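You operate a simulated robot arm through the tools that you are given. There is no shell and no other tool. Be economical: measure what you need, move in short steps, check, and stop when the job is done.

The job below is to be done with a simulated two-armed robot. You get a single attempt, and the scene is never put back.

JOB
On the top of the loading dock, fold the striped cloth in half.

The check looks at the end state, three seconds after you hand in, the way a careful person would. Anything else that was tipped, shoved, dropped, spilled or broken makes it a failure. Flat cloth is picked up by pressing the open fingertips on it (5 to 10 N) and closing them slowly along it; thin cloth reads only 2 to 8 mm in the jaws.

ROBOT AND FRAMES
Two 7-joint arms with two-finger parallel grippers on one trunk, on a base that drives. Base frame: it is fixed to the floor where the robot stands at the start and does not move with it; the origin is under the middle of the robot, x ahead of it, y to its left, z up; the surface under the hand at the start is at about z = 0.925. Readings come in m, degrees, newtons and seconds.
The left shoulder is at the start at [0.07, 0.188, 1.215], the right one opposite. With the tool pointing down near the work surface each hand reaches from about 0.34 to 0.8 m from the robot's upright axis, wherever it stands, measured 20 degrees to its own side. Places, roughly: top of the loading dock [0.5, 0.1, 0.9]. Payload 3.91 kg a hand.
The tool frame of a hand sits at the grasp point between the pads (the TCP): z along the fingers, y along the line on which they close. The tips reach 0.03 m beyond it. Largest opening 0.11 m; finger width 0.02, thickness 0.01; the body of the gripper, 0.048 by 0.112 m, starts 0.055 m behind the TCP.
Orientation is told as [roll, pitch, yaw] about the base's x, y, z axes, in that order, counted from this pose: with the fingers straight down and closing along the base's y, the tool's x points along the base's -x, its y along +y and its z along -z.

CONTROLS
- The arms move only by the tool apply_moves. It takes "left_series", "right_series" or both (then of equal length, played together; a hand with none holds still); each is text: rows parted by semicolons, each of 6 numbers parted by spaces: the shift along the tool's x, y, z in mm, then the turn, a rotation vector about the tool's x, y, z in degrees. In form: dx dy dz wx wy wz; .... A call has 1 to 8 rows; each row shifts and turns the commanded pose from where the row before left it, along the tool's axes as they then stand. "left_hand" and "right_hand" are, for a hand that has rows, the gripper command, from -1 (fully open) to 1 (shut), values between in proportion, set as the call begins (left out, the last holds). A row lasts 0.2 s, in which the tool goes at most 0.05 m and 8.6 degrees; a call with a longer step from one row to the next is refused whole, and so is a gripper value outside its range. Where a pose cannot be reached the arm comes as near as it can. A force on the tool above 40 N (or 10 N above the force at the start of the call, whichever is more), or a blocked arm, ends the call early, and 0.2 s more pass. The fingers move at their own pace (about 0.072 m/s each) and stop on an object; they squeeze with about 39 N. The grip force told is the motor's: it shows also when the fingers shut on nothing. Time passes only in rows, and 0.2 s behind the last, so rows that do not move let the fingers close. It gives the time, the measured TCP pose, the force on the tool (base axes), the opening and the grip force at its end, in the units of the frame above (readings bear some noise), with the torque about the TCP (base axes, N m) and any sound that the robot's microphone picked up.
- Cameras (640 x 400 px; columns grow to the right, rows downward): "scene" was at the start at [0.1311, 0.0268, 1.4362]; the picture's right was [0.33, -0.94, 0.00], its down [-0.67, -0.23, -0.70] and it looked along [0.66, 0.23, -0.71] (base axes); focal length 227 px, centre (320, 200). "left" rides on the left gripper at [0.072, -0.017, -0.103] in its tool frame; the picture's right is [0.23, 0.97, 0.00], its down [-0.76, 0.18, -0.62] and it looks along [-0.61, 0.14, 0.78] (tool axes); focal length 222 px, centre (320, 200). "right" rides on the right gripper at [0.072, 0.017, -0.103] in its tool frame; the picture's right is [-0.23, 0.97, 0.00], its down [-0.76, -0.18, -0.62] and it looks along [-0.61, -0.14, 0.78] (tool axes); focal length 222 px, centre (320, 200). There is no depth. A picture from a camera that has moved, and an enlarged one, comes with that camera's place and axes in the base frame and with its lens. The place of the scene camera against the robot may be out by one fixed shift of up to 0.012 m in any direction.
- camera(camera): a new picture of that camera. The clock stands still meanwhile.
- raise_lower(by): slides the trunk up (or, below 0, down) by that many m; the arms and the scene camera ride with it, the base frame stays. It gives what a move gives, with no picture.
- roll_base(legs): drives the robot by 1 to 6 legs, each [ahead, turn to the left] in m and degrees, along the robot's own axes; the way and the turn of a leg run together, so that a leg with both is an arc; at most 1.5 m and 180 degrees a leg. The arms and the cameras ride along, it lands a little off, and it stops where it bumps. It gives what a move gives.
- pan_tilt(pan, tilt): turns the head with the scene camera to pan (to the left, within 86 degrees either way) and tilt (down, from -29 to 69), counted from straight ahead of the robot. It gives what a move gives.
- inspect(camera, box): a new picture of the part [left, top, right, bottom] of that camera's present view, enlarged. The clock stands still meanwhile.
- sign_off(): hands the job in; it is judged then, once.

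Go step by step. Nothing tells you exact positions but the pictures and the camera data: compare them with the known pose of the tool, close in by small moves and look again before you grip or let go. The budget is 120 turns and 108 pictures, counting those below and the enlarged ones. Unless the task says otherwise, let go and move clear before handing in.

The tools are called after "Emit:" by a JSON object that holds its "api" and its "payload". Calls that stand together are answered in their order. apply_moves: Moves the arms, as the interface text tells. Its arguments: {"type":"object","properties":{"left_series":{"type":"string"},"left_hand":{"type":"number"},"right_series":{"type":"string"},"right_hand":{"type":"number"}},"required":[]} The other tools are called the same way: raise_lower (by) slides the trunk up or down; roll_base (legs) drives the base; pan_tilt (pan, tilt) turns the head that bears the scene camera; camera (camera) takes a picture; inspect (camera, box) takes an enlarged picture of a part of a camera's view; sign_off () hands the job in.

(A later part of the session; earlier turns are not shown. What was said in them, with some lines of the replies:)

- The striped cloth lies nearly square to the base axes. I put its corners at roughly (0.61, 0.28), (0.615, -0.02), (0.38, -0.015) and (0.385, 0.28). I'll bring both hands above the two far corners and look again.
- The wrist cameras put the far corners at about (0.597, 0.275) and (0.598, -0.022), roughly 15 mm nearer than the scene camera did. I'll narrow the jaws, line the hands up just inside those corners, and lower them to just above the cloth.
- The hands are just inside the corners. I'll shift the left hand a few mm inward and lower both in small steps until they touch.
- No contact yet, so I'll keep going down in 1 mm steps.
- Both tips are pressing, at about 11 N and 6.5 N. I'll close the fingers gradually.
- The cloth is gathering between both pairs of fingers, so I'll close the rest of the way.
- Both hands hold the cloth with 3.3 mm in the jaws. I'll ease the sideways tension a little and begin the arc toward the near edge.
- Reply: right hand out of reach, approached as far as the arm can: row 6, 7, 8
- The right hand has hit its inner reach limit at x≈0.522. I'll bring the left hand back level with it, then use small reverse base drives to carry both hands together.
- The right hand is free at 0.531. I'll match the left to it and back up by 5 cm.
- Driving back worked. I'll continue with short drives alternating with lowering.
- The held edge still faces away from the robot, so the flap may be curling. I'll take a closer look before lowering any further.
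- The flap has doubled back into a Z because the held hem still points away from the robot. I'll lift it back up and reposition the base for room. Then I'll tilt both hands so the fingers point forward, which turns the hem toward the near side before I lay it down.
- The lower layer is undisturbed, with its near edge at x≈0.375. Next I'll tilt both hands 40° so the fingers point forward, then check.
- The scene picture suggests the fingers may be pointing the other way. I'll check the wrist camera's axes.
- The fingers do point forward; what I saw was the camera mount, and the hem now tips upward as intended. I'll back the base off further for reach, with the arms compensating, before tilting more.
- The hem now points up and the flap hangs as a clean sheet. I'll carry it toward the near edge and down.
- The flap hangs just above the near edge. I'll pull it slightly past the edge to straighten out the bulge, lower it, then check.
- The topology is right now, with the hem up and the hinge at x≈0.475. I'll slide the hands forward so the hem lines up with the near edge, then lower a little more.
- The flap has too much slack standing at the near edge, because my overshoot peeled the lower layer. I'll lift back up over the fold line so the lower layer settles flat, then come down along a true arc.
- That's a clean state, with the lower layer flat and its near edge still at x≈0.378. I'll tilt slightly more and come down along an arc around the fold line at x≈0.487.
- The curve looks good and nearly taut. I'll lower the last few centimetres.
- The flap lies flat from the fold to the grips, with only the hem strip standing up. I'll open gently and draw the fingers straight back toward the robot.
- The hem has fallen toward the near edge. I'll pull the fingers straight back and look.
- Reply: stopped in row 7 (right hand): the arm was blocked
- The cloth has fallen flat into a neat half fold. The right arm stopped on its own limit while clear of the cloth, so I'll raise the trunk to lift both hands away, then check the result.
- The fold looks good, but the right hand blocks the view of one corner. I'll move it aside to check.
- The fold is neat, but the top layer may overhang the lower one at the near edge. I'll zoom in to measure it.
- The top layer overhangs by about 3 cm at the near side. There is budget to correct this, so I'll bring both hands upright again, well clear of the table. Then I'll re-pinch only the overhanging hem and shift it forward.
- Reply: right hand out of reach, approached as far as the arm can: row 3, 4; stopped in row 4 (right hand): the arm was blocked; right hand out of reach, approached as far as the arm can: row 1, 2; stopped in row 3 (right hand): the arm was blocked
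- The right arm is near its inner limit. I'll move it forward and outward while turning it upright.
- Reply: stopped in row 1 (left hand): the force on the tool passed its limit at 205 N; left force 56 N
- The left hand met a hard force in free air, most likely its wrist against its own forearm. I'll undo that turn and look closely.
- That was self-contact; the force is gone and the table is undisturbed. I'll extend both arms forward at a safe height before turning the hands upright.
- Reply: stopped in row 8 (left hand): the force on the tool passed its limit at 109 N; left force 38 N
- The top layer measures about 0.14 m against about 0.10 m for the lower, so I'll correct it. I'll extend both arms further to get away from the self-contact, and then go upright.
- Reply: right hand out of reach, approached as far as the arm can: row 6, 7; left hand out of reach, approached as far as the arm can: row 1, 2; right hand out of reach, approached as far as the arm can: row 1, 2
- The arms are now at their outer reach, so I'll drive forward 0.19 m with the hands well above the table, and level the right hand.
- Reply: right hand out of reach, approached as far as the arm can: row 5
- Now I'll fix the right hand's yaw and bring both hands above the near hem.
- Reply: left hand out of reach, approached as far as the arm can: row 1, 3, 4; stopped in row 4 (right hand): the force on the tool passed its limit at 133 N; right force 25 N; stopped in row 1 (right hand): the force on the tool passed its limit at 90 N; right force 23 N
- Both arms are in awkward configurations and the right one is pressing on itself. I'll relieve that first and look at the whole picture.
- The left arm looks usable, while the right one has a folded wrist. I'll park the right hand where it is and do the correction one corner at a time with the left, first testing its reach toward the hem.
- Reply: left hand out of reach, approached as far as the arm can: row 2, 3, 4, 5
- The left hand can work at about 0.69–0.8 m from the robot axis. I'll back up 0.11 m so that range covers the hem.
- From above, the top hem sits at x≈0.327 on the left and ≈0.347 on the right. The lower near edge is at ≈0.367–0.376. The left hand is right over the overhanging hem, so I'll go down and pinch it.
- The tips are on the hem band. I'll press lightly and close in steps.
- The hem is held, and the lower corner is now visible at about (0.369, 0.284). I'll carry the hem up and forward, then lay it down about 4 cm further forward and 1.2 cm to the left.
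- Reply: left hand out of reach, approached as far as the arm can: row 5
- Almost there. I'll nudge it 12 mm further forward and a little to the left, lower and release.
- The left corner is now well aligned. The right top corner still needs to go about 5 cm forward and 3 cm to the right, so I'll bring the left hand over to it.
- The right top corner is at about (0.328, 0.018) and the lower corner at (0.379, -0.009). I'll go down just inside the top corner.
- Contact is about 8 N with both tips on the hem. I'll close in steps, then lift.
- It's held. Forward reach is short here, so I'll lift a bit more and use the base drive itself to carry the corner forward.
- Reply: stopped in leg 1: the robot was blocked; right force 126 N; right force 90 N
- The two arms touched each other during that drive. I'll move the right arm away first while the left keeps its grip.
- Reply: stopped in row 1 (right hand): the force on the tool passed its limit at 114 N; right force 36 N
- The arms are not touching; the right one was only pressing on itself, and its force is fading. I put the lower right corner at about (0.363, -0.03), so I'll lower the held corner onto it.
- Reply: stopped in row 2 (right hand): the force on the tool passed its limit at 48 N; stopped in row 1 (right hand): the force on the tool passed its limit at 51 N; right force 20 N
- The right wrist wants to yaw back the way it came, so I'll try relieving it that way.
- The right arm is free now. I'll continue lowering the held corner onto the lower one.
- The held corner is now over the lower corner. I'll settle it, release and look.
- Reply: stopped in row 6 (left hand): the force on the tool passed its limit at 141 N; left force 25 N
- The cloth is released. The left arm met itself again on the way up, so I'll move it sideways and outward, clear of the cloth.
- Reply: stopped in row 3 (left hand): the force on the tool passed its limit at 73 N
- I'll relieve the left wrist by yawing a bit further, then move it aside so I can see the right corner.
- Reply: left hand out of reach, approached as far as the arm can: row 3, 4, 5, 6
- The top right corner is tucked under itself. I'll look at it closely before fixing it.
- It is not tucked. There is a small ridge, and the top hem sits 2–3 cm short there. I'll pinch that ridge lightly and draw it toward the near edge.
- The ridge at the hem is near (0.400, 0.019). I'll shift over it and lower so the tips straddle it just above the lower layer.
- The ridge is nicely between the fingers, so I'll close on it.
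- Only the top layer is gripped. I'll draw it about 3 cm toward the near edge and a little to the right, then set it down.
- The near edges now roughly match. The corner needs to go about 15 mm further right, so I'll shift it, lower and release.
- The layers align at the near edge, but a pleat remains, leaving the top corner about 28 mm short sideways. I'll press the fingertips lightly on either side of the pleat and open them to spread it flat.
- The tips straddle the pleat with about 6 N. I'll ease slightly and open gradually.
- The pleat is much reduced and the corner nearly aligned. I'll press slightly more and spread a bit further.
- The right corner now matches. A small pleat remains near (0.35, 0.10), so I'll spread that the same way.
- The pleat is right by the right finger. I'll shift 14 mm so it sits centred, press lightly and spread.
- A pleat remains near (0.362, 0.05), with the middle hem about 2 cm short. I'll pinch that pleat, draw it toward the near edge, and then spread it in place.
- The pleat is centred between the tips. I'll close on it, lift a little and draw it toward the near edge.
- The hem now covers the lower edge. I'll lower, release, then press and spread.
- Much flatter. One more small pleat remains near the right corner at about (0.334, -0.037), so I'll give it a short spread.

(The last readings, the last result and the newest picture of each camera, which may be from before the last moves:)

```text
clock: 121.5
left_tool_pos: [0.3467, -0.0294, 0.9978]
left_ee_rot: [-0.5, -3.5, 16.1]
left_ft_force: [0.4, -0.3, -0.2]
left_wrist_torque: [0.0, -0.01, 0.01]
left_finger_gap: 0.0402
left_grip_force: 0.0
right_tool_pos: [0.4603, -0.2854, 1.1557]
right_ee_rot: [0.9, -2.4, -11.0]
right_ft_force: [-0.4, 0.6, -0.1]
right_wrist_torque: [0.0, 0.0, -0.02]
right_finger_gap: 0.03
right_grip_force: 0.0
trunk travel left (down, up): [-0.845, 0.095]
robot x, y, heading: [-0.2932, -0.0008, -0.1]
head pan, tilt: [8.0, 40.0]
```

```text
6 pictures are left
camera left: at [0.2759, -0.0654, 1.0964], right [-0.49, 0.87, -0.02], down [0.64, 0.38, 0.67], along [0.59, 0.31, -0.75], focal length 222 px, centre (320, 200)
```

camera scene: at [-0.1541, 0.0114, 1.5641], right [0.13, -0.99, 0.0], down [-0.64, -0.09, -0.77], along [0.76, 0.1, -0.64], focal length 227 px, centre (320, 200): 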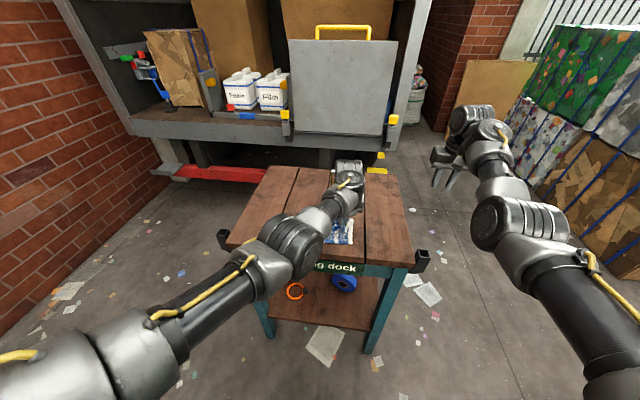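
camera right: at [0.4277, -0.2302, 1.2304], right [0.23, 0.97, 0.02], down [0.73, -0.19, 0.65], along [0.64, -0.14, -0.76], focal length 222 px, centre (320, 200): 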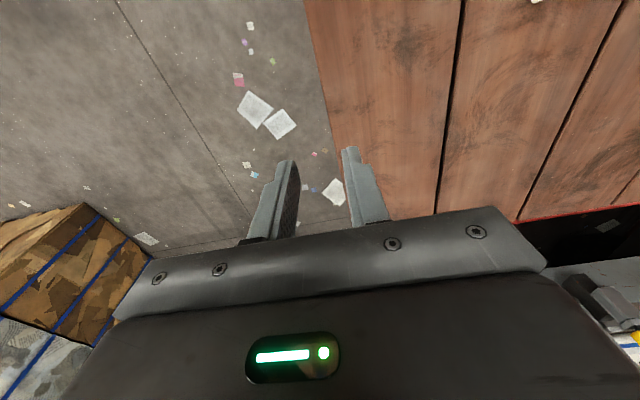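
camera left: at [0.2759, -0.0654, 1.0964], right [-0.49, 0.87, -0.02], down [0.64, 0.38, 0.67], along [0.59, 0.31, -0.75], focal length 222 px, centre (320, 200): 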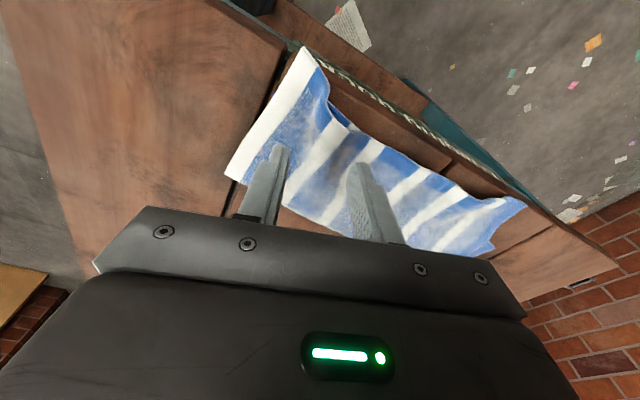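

The pleat is between the fingers. I'll press lightly and spread it gently.

Emit:
{"api": "apply_moves", "payload": {"left_series": "0 0 15 0 0 0;0 0 15 0 0 0;0 0 3 0 0 0;0 0 1.5 0 0 0;0 0 1 0 0 0;0 0 0 0 0 0"}}

Emit:
{"api": "apply_moves", "payload": {"left_series": "0 0 0 0 0 0;0 0 0 0 0 0", "left_hand": 0.1}}

Emit:
{"api": "apply_moves", "payload": {"left_series": "0 0 0 0 0 0;0 0 0 0 0 0", "left_hand": -0.1}}

Emit:
{"api": "apply_moves", "payload": {"left_series": "0 0 0 0 0 0;0 0 -10 0 0 0;0 0 -12 0 0 0;0 0 -12 0 0 0;0 0 0 0 0 0", "left_hand": -0.25}}

Emit:
{"api": "camera", "payload": {"camera": "left"}}

```text
clock: 122.9
left_tool_pos: [0.3533, -0.0223, 0.9637]
left_ee_rot: [-0.2, -3.7, 16.6]
left_ft_force: [0.1, -0.7, 2.1]
left_wrist_torque: [0.01, -0.01, 0.0]
left_finger_gap: 0.0401
left_grip_force: 0.0
right_tool_pos: [0.4611, -0.2879, 1.1558]
right_ee_rot: [0.9, -2.3, -11.0]
right_ft_force: [0.4, 0.0, -0.3]
right_wrist_torque: [-0.02, 0.03, -0.01]
right_finger_gap: 0.0299
right_grip_force: 0.0
trunk travel left (down, up): [-0.845, 0.095]
robot x, y, heading: [-0.2917, -0.001, -0.3]
head pan, tilt: [8.0, 40.0]
```

```text
clock: 123.5
left_tool_pos: [0.3533, -0.0234, 0.9633]
left_ee_rot: [-0.2, -3.7, 16.6]
left_ft_force: [-0.7, -0.1, 2.6]
left_wrist_torque: [-0.01, 0.02, -0.02]
left_finger_gap: 0.049
left_grip_force: 0.2
right_tool_pos: [0.46, -0.2862, 1.1564]
right_ee_rot: [0.8, -2.4, -11.0]
right_ft_force: [0.7, -0.2, 1.0]
right_wrist_torque: [0.02, -0.02, 0.02]
right_finger_gap: 0.0299
right_grip_force: 0.1
trunk travel left (down, up): [-0.845, 0.095]
robot x, y, heading: [-0.2947, 0.0006, -0.3]
head pan, tilt: [8.0, 40.0]
```

```text
clock: 124.1
left_tool_pos: [0.3526, -0.0222, 0.9635]
left_ee_rot: [-0.2, -3.7, 16.7]
left_ft_force: [0.7, -1.2, 2.2]
left_wrist_torque: [0.01, 0.0, 0.01]
left_finger_gap: 0.0599
left_grip_force: 0.0
right_tool_pos: [0.4605, -0.2867, 1.1561]
right_ee_rot: [0.9, -2.3, -11.0]
right_ft_force: [-1.0, 0.0, 0.3]
right_wrist_torque: [0.03, -0.01, 0.0]
right_finger_gap: 0.0299
right_grip_force: 0.0
trunk travel left (down, up): [-0.845, 0.095]
robot x, y, heading: [-0.292, -0.0013, -0.3]
head pan, tilt: [8.0, 40.0]
```

```text
clock: 125.3
left_tool_pos: [0.3476, -0.0288, 0.9957]
left_ee_rot: [-0.4, -3.4, 16.3]
left_ft_force: [0.4, -0.3, 0.0]
left_wrist_torque: [0.03, 0.03, 0.0]
left_finger_gap: 0.069
left_grip_force: 0.1
right_tool_pos: [0.4611, -0.2854, 1.156]
right_ee_rot: [1.0, -2.4, -10.9]
right_ft_force: [-0.6, -0.1, -0.7]
right_wrist_torque: [-0.02, -0.04, -0.04]
right_finger_gap: 0.0301
right_grip_force: 0.1
trunk travel left (down, up): [-0.845, 0.095]
robot x, y, heading: [-0.2904, -0.0019, -0.4]
head pan, tilt: [8.0, 40.0]
```

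```text
5 pictures are left
camera left: at [0.2767, -0.0654, 1.0944], right [-0.49, 0.87, -0.02], down [0.64, 0.38, 0.67], along [0.59, 0.31, -0.75], focal length 222 px, centre (320, 200)
```

left: 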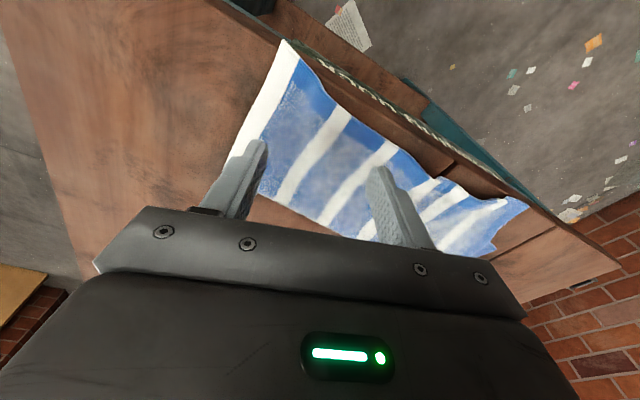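

The right side is now flat with its corner aligned. One pleat remains on the left near (0.323, 0.083); I'll spread that too.

Emit:
{"api": "apply_moves", "payload": {"left_series": "-5 27 2 0 0 0;-5 28 2 0 0 0;-5 28 2 0 0 0;-5 28 2 0 0 0;0 0 0 0 0 0", "left_hand": 0.2}}

Emit:
{"api": "camera", "payload": {"camera": "left"}}

```text
clock: 126.5
left_tool_pos: [0.3352, 0.0742, 0.991]
left_ee_rot: [-0.9, -3.3, 15.8]
left_ft_force: [-0.5, -0.5, -0.4]
left_wrist_torque: [0.0, 0.01, 0.04]
left_finger_gap: 0.0438
left_grip_force: 0.1
right_tool_pos: [0.461, -0.2867, 1.1547]
right_ee_rot: [0.9, -2.3, -11.0]
right_ft_force: [-0.1, -0.6, -0.5]
right_wrist_torque: [0.01, -0.04, 0.02]
right_finger_gap: 0.0302
right_grip_force: 0.1
trunk travel left (down, up): [-0.845, 0.095]
robot x, y, heading: [-0.2874, -0.0009, -0.0]
head pan, tilt: [8.0, 40.0]
```

```text
4 pictures are left
camera left: at [0.2637, 0.0397, 1.0892], right [-0.48, 0.88, -0.03], down [0.65, 0.38, 0.66], along [0.59, 0.3, -0.75], focal length 222 px, centre (320, 200)
```

left: 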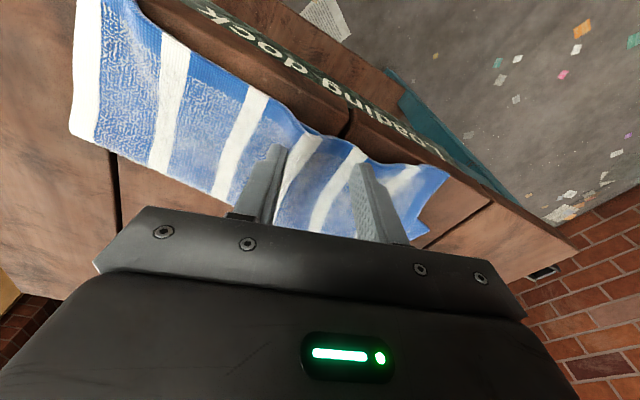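

The waves lie between the tips. I'll lower, press lightly and spread.

Emit:
{"api": "apply_moves", "payload": {"left_series": "-5 5 13 0 0 0;0 0 12 0 0 0;0 0 2 0 0 0;0 0 1.5 0 0 0;0 0 1 0 0 0;0 0 0 0 0 0"}}

Emit:
{"api": "apply_moves", "payload": {"left_series": "0 0 0 0 0 0;0 0 0 0 0 0", "left_hand": 0}}

Emit:
{"api": "apply_moves", "payload": {"left_series": "0 0 0 0 0 0;0 0 0 0 0 0", "left_hand": -0.2}}

Emit:
{"api": "apply_moves", "payload": {"left_series": "0 0 0 0 0 0;0 0 0 0 0 0;0 0 -10 0 0 0;0 0 -15 0 0 0;0 0 -15 0 0 0;0 0 -15 0 0 0;0 0 0 0 0 0", "left_hand": -0.4}}

Emit:
{"api": "camera", "payload": {"camera": "left"}}

```text
clock: 127.9
left_tool_pos: [0.3408, 0.0816, 0.9621]
left_ee_rot: [-0.9, -3.4, 15.6]
left_ft_force: [0.4, -1.5, 2.3]
left_wrist_torque: [-0.07, -0.03, -0.02]
left_finger_gap: 0.0438
left_grip_force: 0.7
right_tool_pos: [0.4599, -0.2867, 1.1561]
right_ee_rot: [0.9, -2.3, -11.0]
right_ft_force: [0.0, 0.2, 0.0]
right_wrist_torque: [-0.02, 0.0, 0.0]
right_finger_gap: 0.0303
right_grip_force: 0.1
trunk travel left (down, up): [-0.845, 0.095]
robot x, y, heading: [-0.2886, -0.0003, -0.1]
head pan, tilt: [8.0, 40.0]
```

```text
clock: 128.5
left_tool_pos: [0.341, 0.0814, 0.9624]
left_ee_rot: [-1.0, -3.3, 15.7]
left_ft_force: [-0.4, 0.4, 2.7]
left_wrist_torque: [-0.01, 0.0, 0.01]
left_finger_gap: 0.054
left_grip_force: 0.1
right_tool_pos: [0.4604, -0.2863, 1.1559]
right_ee_rot: [0.8, -2.3, -11.1]
right_ft_force: [-0.3, 0.2, -0.7]
right_wrist_torque: [0.0, -0.06, 0.02]
right_finger_gap: 0.0301
right_grip_force: 0.1
trunk travel left (down, up): [-0.845, 0.095]
robot x, y, heading: [-0.2903, -0.001, -0.1]
head pan, tilt: [8.0, 40.0]
```

```text
clock: 129.1
left_tool_pos: [0.3396, 0.0817, 0.9619]
left_ee_rot: [-0.9, -3.4, 15.7]
left_ft_force: [0.0, 1.4, 2.3]
left_wrist_torque: [-0.05, -0.01, -0.02]
left_finger_gap: 0.0655
left_grip_force: 0.0
right_tool_pos: [0.4601, -0.2867, 1.1556]
right_ee_rot: [0.9, -2.2, -11.1]
right_ft_force: [0.1, 0.8, 0.9]
right_wrist_torque: [-0.01, -0.03, -0.01]
right_finger_gap: 0.0302
right_grip_force: 0.1
trunk travel left (down, up): [-0.845, 0.095]
robot x, y, heading: [-0.2877, 0.0002, -0.3]
head pan, tilt: [8.0, 40.0]
```

```text
clock: 130.7
left_tool_pos: [0.3364, 0.0825, 1.0153]
left_ee_rot: [-0.9, -3.4, 15.8]
left_ft_force: [-0.8, -0.3, 1.1]
left_wrist_torque: [0.02, -0.01, -0.02]
left_finger_gap: 0.077
left_grip_force: 0.1
right_tool_pos: [0.4597, -0.2883, 1.1564]
right_ee_rot: [0.8, -2.3, -11.0]
right_ft_force: [0.2, -0.4, -0.1]
right_wrist_torque: [0.0, -0.06, -0.01]
right_finger_gap: 0.0301
right_grip_force: 0.1
trunk travel left (down, up): [-0.845, 0.095]
robot x, y, heading: [-0.2913, 0.0047, -0.1]
head pan, tilt: [8.0, 40.0]
```

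```text
3 pictures are left
camera left: at [0.2657, 0.0468, 1.1146], right [-0.48, 0.88, -0.03], down [0.65, 0.38, 0.66], along [0.59, 0.3, -0.75], focal length 222 px, centre (320, 200)
```

left: 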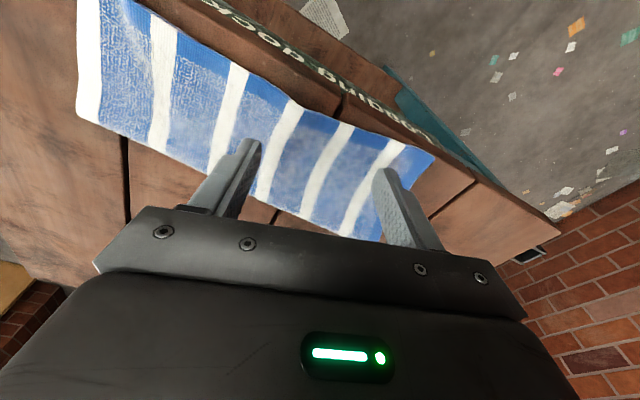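

It's now a clean, flat folded rectangle. I'll raise the hands with the trunk, back away, and take a final look.

Emit:
{"api": "raise_lower", "payload": {"by": 0.09}}

Emit:
{"api": "roll_base", "payload": {"legs": [[-0.14, 0]]}}

Emit:
{"api": "camera", "payload": {"camera": "scene"}}

```text
clock: 132.0
left_tool_pos: [0.3358, 0.0803, 1.1048]
left_ee_rot: [-0.9, -3.4, 15.6]
left_ft_force: [-0.9, -0.1, 0.3]
left_wrist_torque: [-0.05, -0.02, -0.02]
left_finger_gap: 0.0772
left_grip_force: 0.0
right_tool_pos: [0.4602, -0.2868, 1.2448]
right_ee_rot: [0.9, -2.2, -10.9]
right_ft_force: [0.2, -1.1, -0.6]
right_wrist_torque: [0.01, 0.0, 0.04]
right_finger_gap: 0.0299
right_grip_force: 0.2
trunk travel left (down, up): [-0.935, 0.005]
robot x, y, heading: [-0.2916, 0.0042, -0.1]
head pan, tilt: [8.0, 40.0]
```

```text
clock: 133.1
left_tool_pos: [0.2702, 0.0808, 1.1029]
left_ee_rot: [-0.9, -3.1, 15.8]
left_ft_force: [-1.0, 0.7, 1.4]
left_wrist_torque: [0.0, -0.08, 0.01]
left_finger_gap: 0.0771
left_grip_force: 0.1
right_tool_pos: [0.4017, -0.287, 1.2401]
right_ee_rot: [1.3, -2.9, -12.2]
right_ft_force: [97.1, 52.6, -155.4]
right_wrist_torque: [-9.92, -1.97, -6.71]
right_finger_gap: 0.0298
right_grip_force: 0.1
trunk travel left (down, up): [-0.935, 0.005]
robot x, y, heading: [-0.3699, -0.0022, 0.1]
head pan, tilt: [8.0, 40.0]
stopped in leg 1: the force on the tool passed its limit at 53 N (the readings are from after the stop); the commanded pose is now the measured one
```

```text
2 pictures are left
camera scene: at [-0.1931, 0.0108, 1.654], right [0.14, -0.99, 0.0], down [-0.66, -0.09, -0.75], along [0.74, 0.1, -0.66], focal length 227 px, centre (320, 200)
```

scene: 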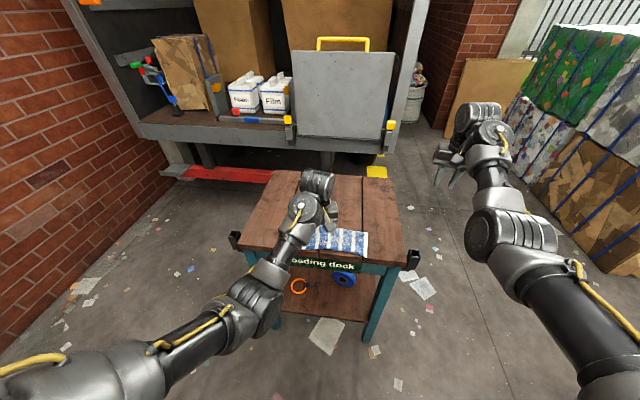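

The right wrist touched itself again, so I'll relieve it, shift the left hand sideways and take one final close look.

Emit:
{"api": "apply_moves", "payload": {"right_series": "0 0 0 0 0 2;0 0 0 0 0 3;0 0 0 0 0 3;0 0 0 0 0 0"}}

Emit:
{"api": "apply_moves", "payload": {"left_series": "0 30 0 0 0 0;0 35 0 0 0 0;0 35 0 0 0 0;0 35 0 0 0 0;0 0 0 0 0 0"}}

Emit:
{"api": "inspect", "payload": {"camera": "scene", "box": [250, 200, 410, 300]}}

```text
clock: 133.3
left_tool_pos: [0.2549, 0.0779, 1.1137]
left_ee_rot: [-2.9, -6.8, 15.7]
left_ft_force: [-0.2, 0.7, 0.9]
left_wrist_torque: [0.01, -0.02, 0.01]
left_finger_gap: 0.0772
left_grip_force: 0.0
right_tool_pos: [0.3869, -0.2852, 1.2417]
right_ee_rot: [2.7, -5.4, -14.7]
right_ft_force: [191.3, 139.7, -197.3]
right_wrist_torque: [-21.43, 4.8, -17.48]
right_finger_gap: 0.0301
right_grip_force: 0.0
trunk travel left (down, up): [-0.935, 0.005]
robot x, y, heading: [-0.3705, 0.0023, -0.0]
head pan, tilt: [8.0, 40.0]
stopped in row 1 (right hand): the force on the tool passed its limit at 247 N (the readings are from after the stop); the commanded pose is now the measured one
```

```text
clock: 133.7
left_tool_pos: [0.2161, 0.0781, 1.134]
left_ee_rot: [-3.7, -9.4, 15.9]
left_ft_force: [-0.2, -0.7, -0.3]
left_wrist_torque: [0.0, -0.01, 0.02]
left_finger_gap: 0.0769
left_grip_force: 0.0
left hand out of reach, approached as far as the arm can: row 1
right_tool_pos: [0.3381, -0.2854, 1.2727]
right_ee_rot: [3.3, -7.3, -16.9]
right_ft_force: [-19.7, 209.0, -8.9]
right_wrist_torque: [-24.58, -3.12, -19.59]
right_finger_gap: 0.03
right_grip_force: 0.1
trunk travel left (down, up): [-0.935, 0.005]
robot x, y, heading: [-0.3708, -0.001, -0.3]
head pan, tilt: [8.0, 40.0]
stopped in row 1 (right hand): the arm was blocked; the commanded pose is now the measured one
```

```text
4.00 times, centred on (330, 250) of scene
camera zoom: at [-0.2542, 0.0119, 1.6558], right [0.14, -0.99, 0.0], down [-0.63, -0.09, -0.77], along [0.77, 0.1, -0.63], focal length 908 px, centre (280, 0)
```

zoom: 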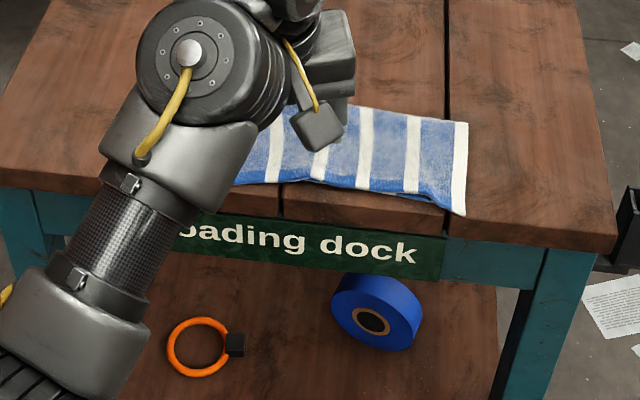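

The cloth is folded flat on the dock, with the right corners aligned and both hands clear. I'll do one short settling pass to check that the arms are at rest.

Emit:
{"api": "apply_moves", "payload": {"right_series": "0 0 0 0 0 -2;0 0 0 0 0 0;0 0 0 0 0 0"}}

```text
clock: 133.9
left_tool_pos: [0.2398, 0.0789, 1.119]
left_ee_rot: [-3.5, -8.0, 15.8]
left_ft_force: [1.7, 0.4, -0.8]
left_wrist_torque: [0.03, 0.08, 0.02]
left_finger_gap: 0.0768
left_grip_force: 0.1
right_tool_pos: [0.3658, -0.286, 1.2561]
right_ee_rot: [2.9, -6.0, -17.4]
right_ft_force: [2.2, 71.1, -11.8]
right_wrist_torque: [-8.84, -0.83, -6.71]
right_finger_gap: 0.0298
right_grip_force: 0.1
trunk travel left (down, up): [-0.935, 0.005]
robot x, y, heading: [-0.3694, -0.0008, -0.1]
head pan, tilt: [8.0, 40.0]
stopped in row 1 (right hand): the force on the tool passed its limit at 253 N (the readings are from after the stop); the commanded pose is now the measured one
```

The robot is still rocking slightly after the stop. I'll let it settle before handing in.

Emit:
{"api": "apply_moves", "payload": {"left_series": "0 0 0 0 0 0;0 0 0 0 0 0;0 0 0 0 0 0;0 0 0 0 0 0;0 0 0 0 0 0;0 0 0 0 0 0;0 0 0 0 0 0;0 0 0 0 0 0"}}

Emit:
{"api": "apply_moves", "payload": {"left_series": "0 0 0 0 0 0;0 0 0 0 0 0;0 0 0 0 0 0;0 0 0 0 0 0;0 0 0 0 0 0;0 0 0 0 0 0;0 0 0 0 0 0;0 0 0 0 0 0"}}

```text
clock: 134.3
left_tool_pos: [0.2253, 0.0776, 1.1297]
left_ee_rot: [-3.9, -9.2, 15.8]
left_ft_force: [-0.8, 0.5, 0.3]
left_wrist_torque: [0.01, -0.01, -0.01]
left_finger_gap: 0.077
left_grip_force: 0.2
right_tool_pos: [0.3491, -0.2864, 1.2674]
right_ee_rot: [3.6, -7.3, -18.0]
right_ft_force: [-3.2, 45.9, -0.7]
right_wrist_torque: [-5.33, -0.41, -4.3]
right_finger_gap: 0.0299
right_grip_force: 0.0
trunk travel left (down, up): [-0.935, 0.005]
robot x, y, heading: [-0.3729, 0.0003, -0.1]
head pan, tilt: [8.0, 40.0]
stopped in row 1 (right hand): the force on the tool passed its limit at 94 N (the readings are from after the stop); the commanded pose is now the measured one
```

```text
clock: 136.1
left_tool_pos: [0.2306, 0.0777, 1.1265]
left_ee_rot: [-3.8, -8.9, 15.8]
left_ft_force: [0.2, 0.2, 0.6]
left_wrist_torque: [0.02, -0.01, -0.02]
left_finger_gap: 0.0771
left_grip_force: 0.0
right_tool_pos: [0.3563, -0.2858, 1.2647]
right_ee_rot: [3.4, -7.1, -17.7]
right_ft_force: [15.7, 39.2, -20.8]
right_wrist_torque: [-5.19, -0.24, -4.19]
right_finger_gap: 0.03
right_grip_force: 0.0
trunk travel left (down, up): [-0.935, 0.005]
robot x, y, heading: [-0.3706, 0.0012, -0.1]
head pan, tilt: [8.0, 40.0]
```

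The arms have settled and both hands are clear. The last picture shows the cloth folded and flat on the dock, so I'm handing in.

Emit:
{"api": "sign_off", "payload": {}}

```text
The job is handed in.
```

I folded the striped cloth in half on top of the loading dock and handed the job in with both hands open and clear of it.

- **Fold:** in the last pictures it lies flat as a folded rectangle with the right corners aligned. The left arm hid the left end in the final picture. In the last wrist-camera view that end looked flat and roughly in line.
- **Position:** smoothing out the pleats moved the cloth a few centimetres toward the near edge. Its right near corner sits about at the table edge.
- **Arm contact:** both arms touched themselves several times in free air, with force peaks up to about 250 N. One of these came when I backed away at the end and set the robot rocking, so I let it settle before handing in.
- **Other objects:** I saw nothing else moved, tipped or dropped.
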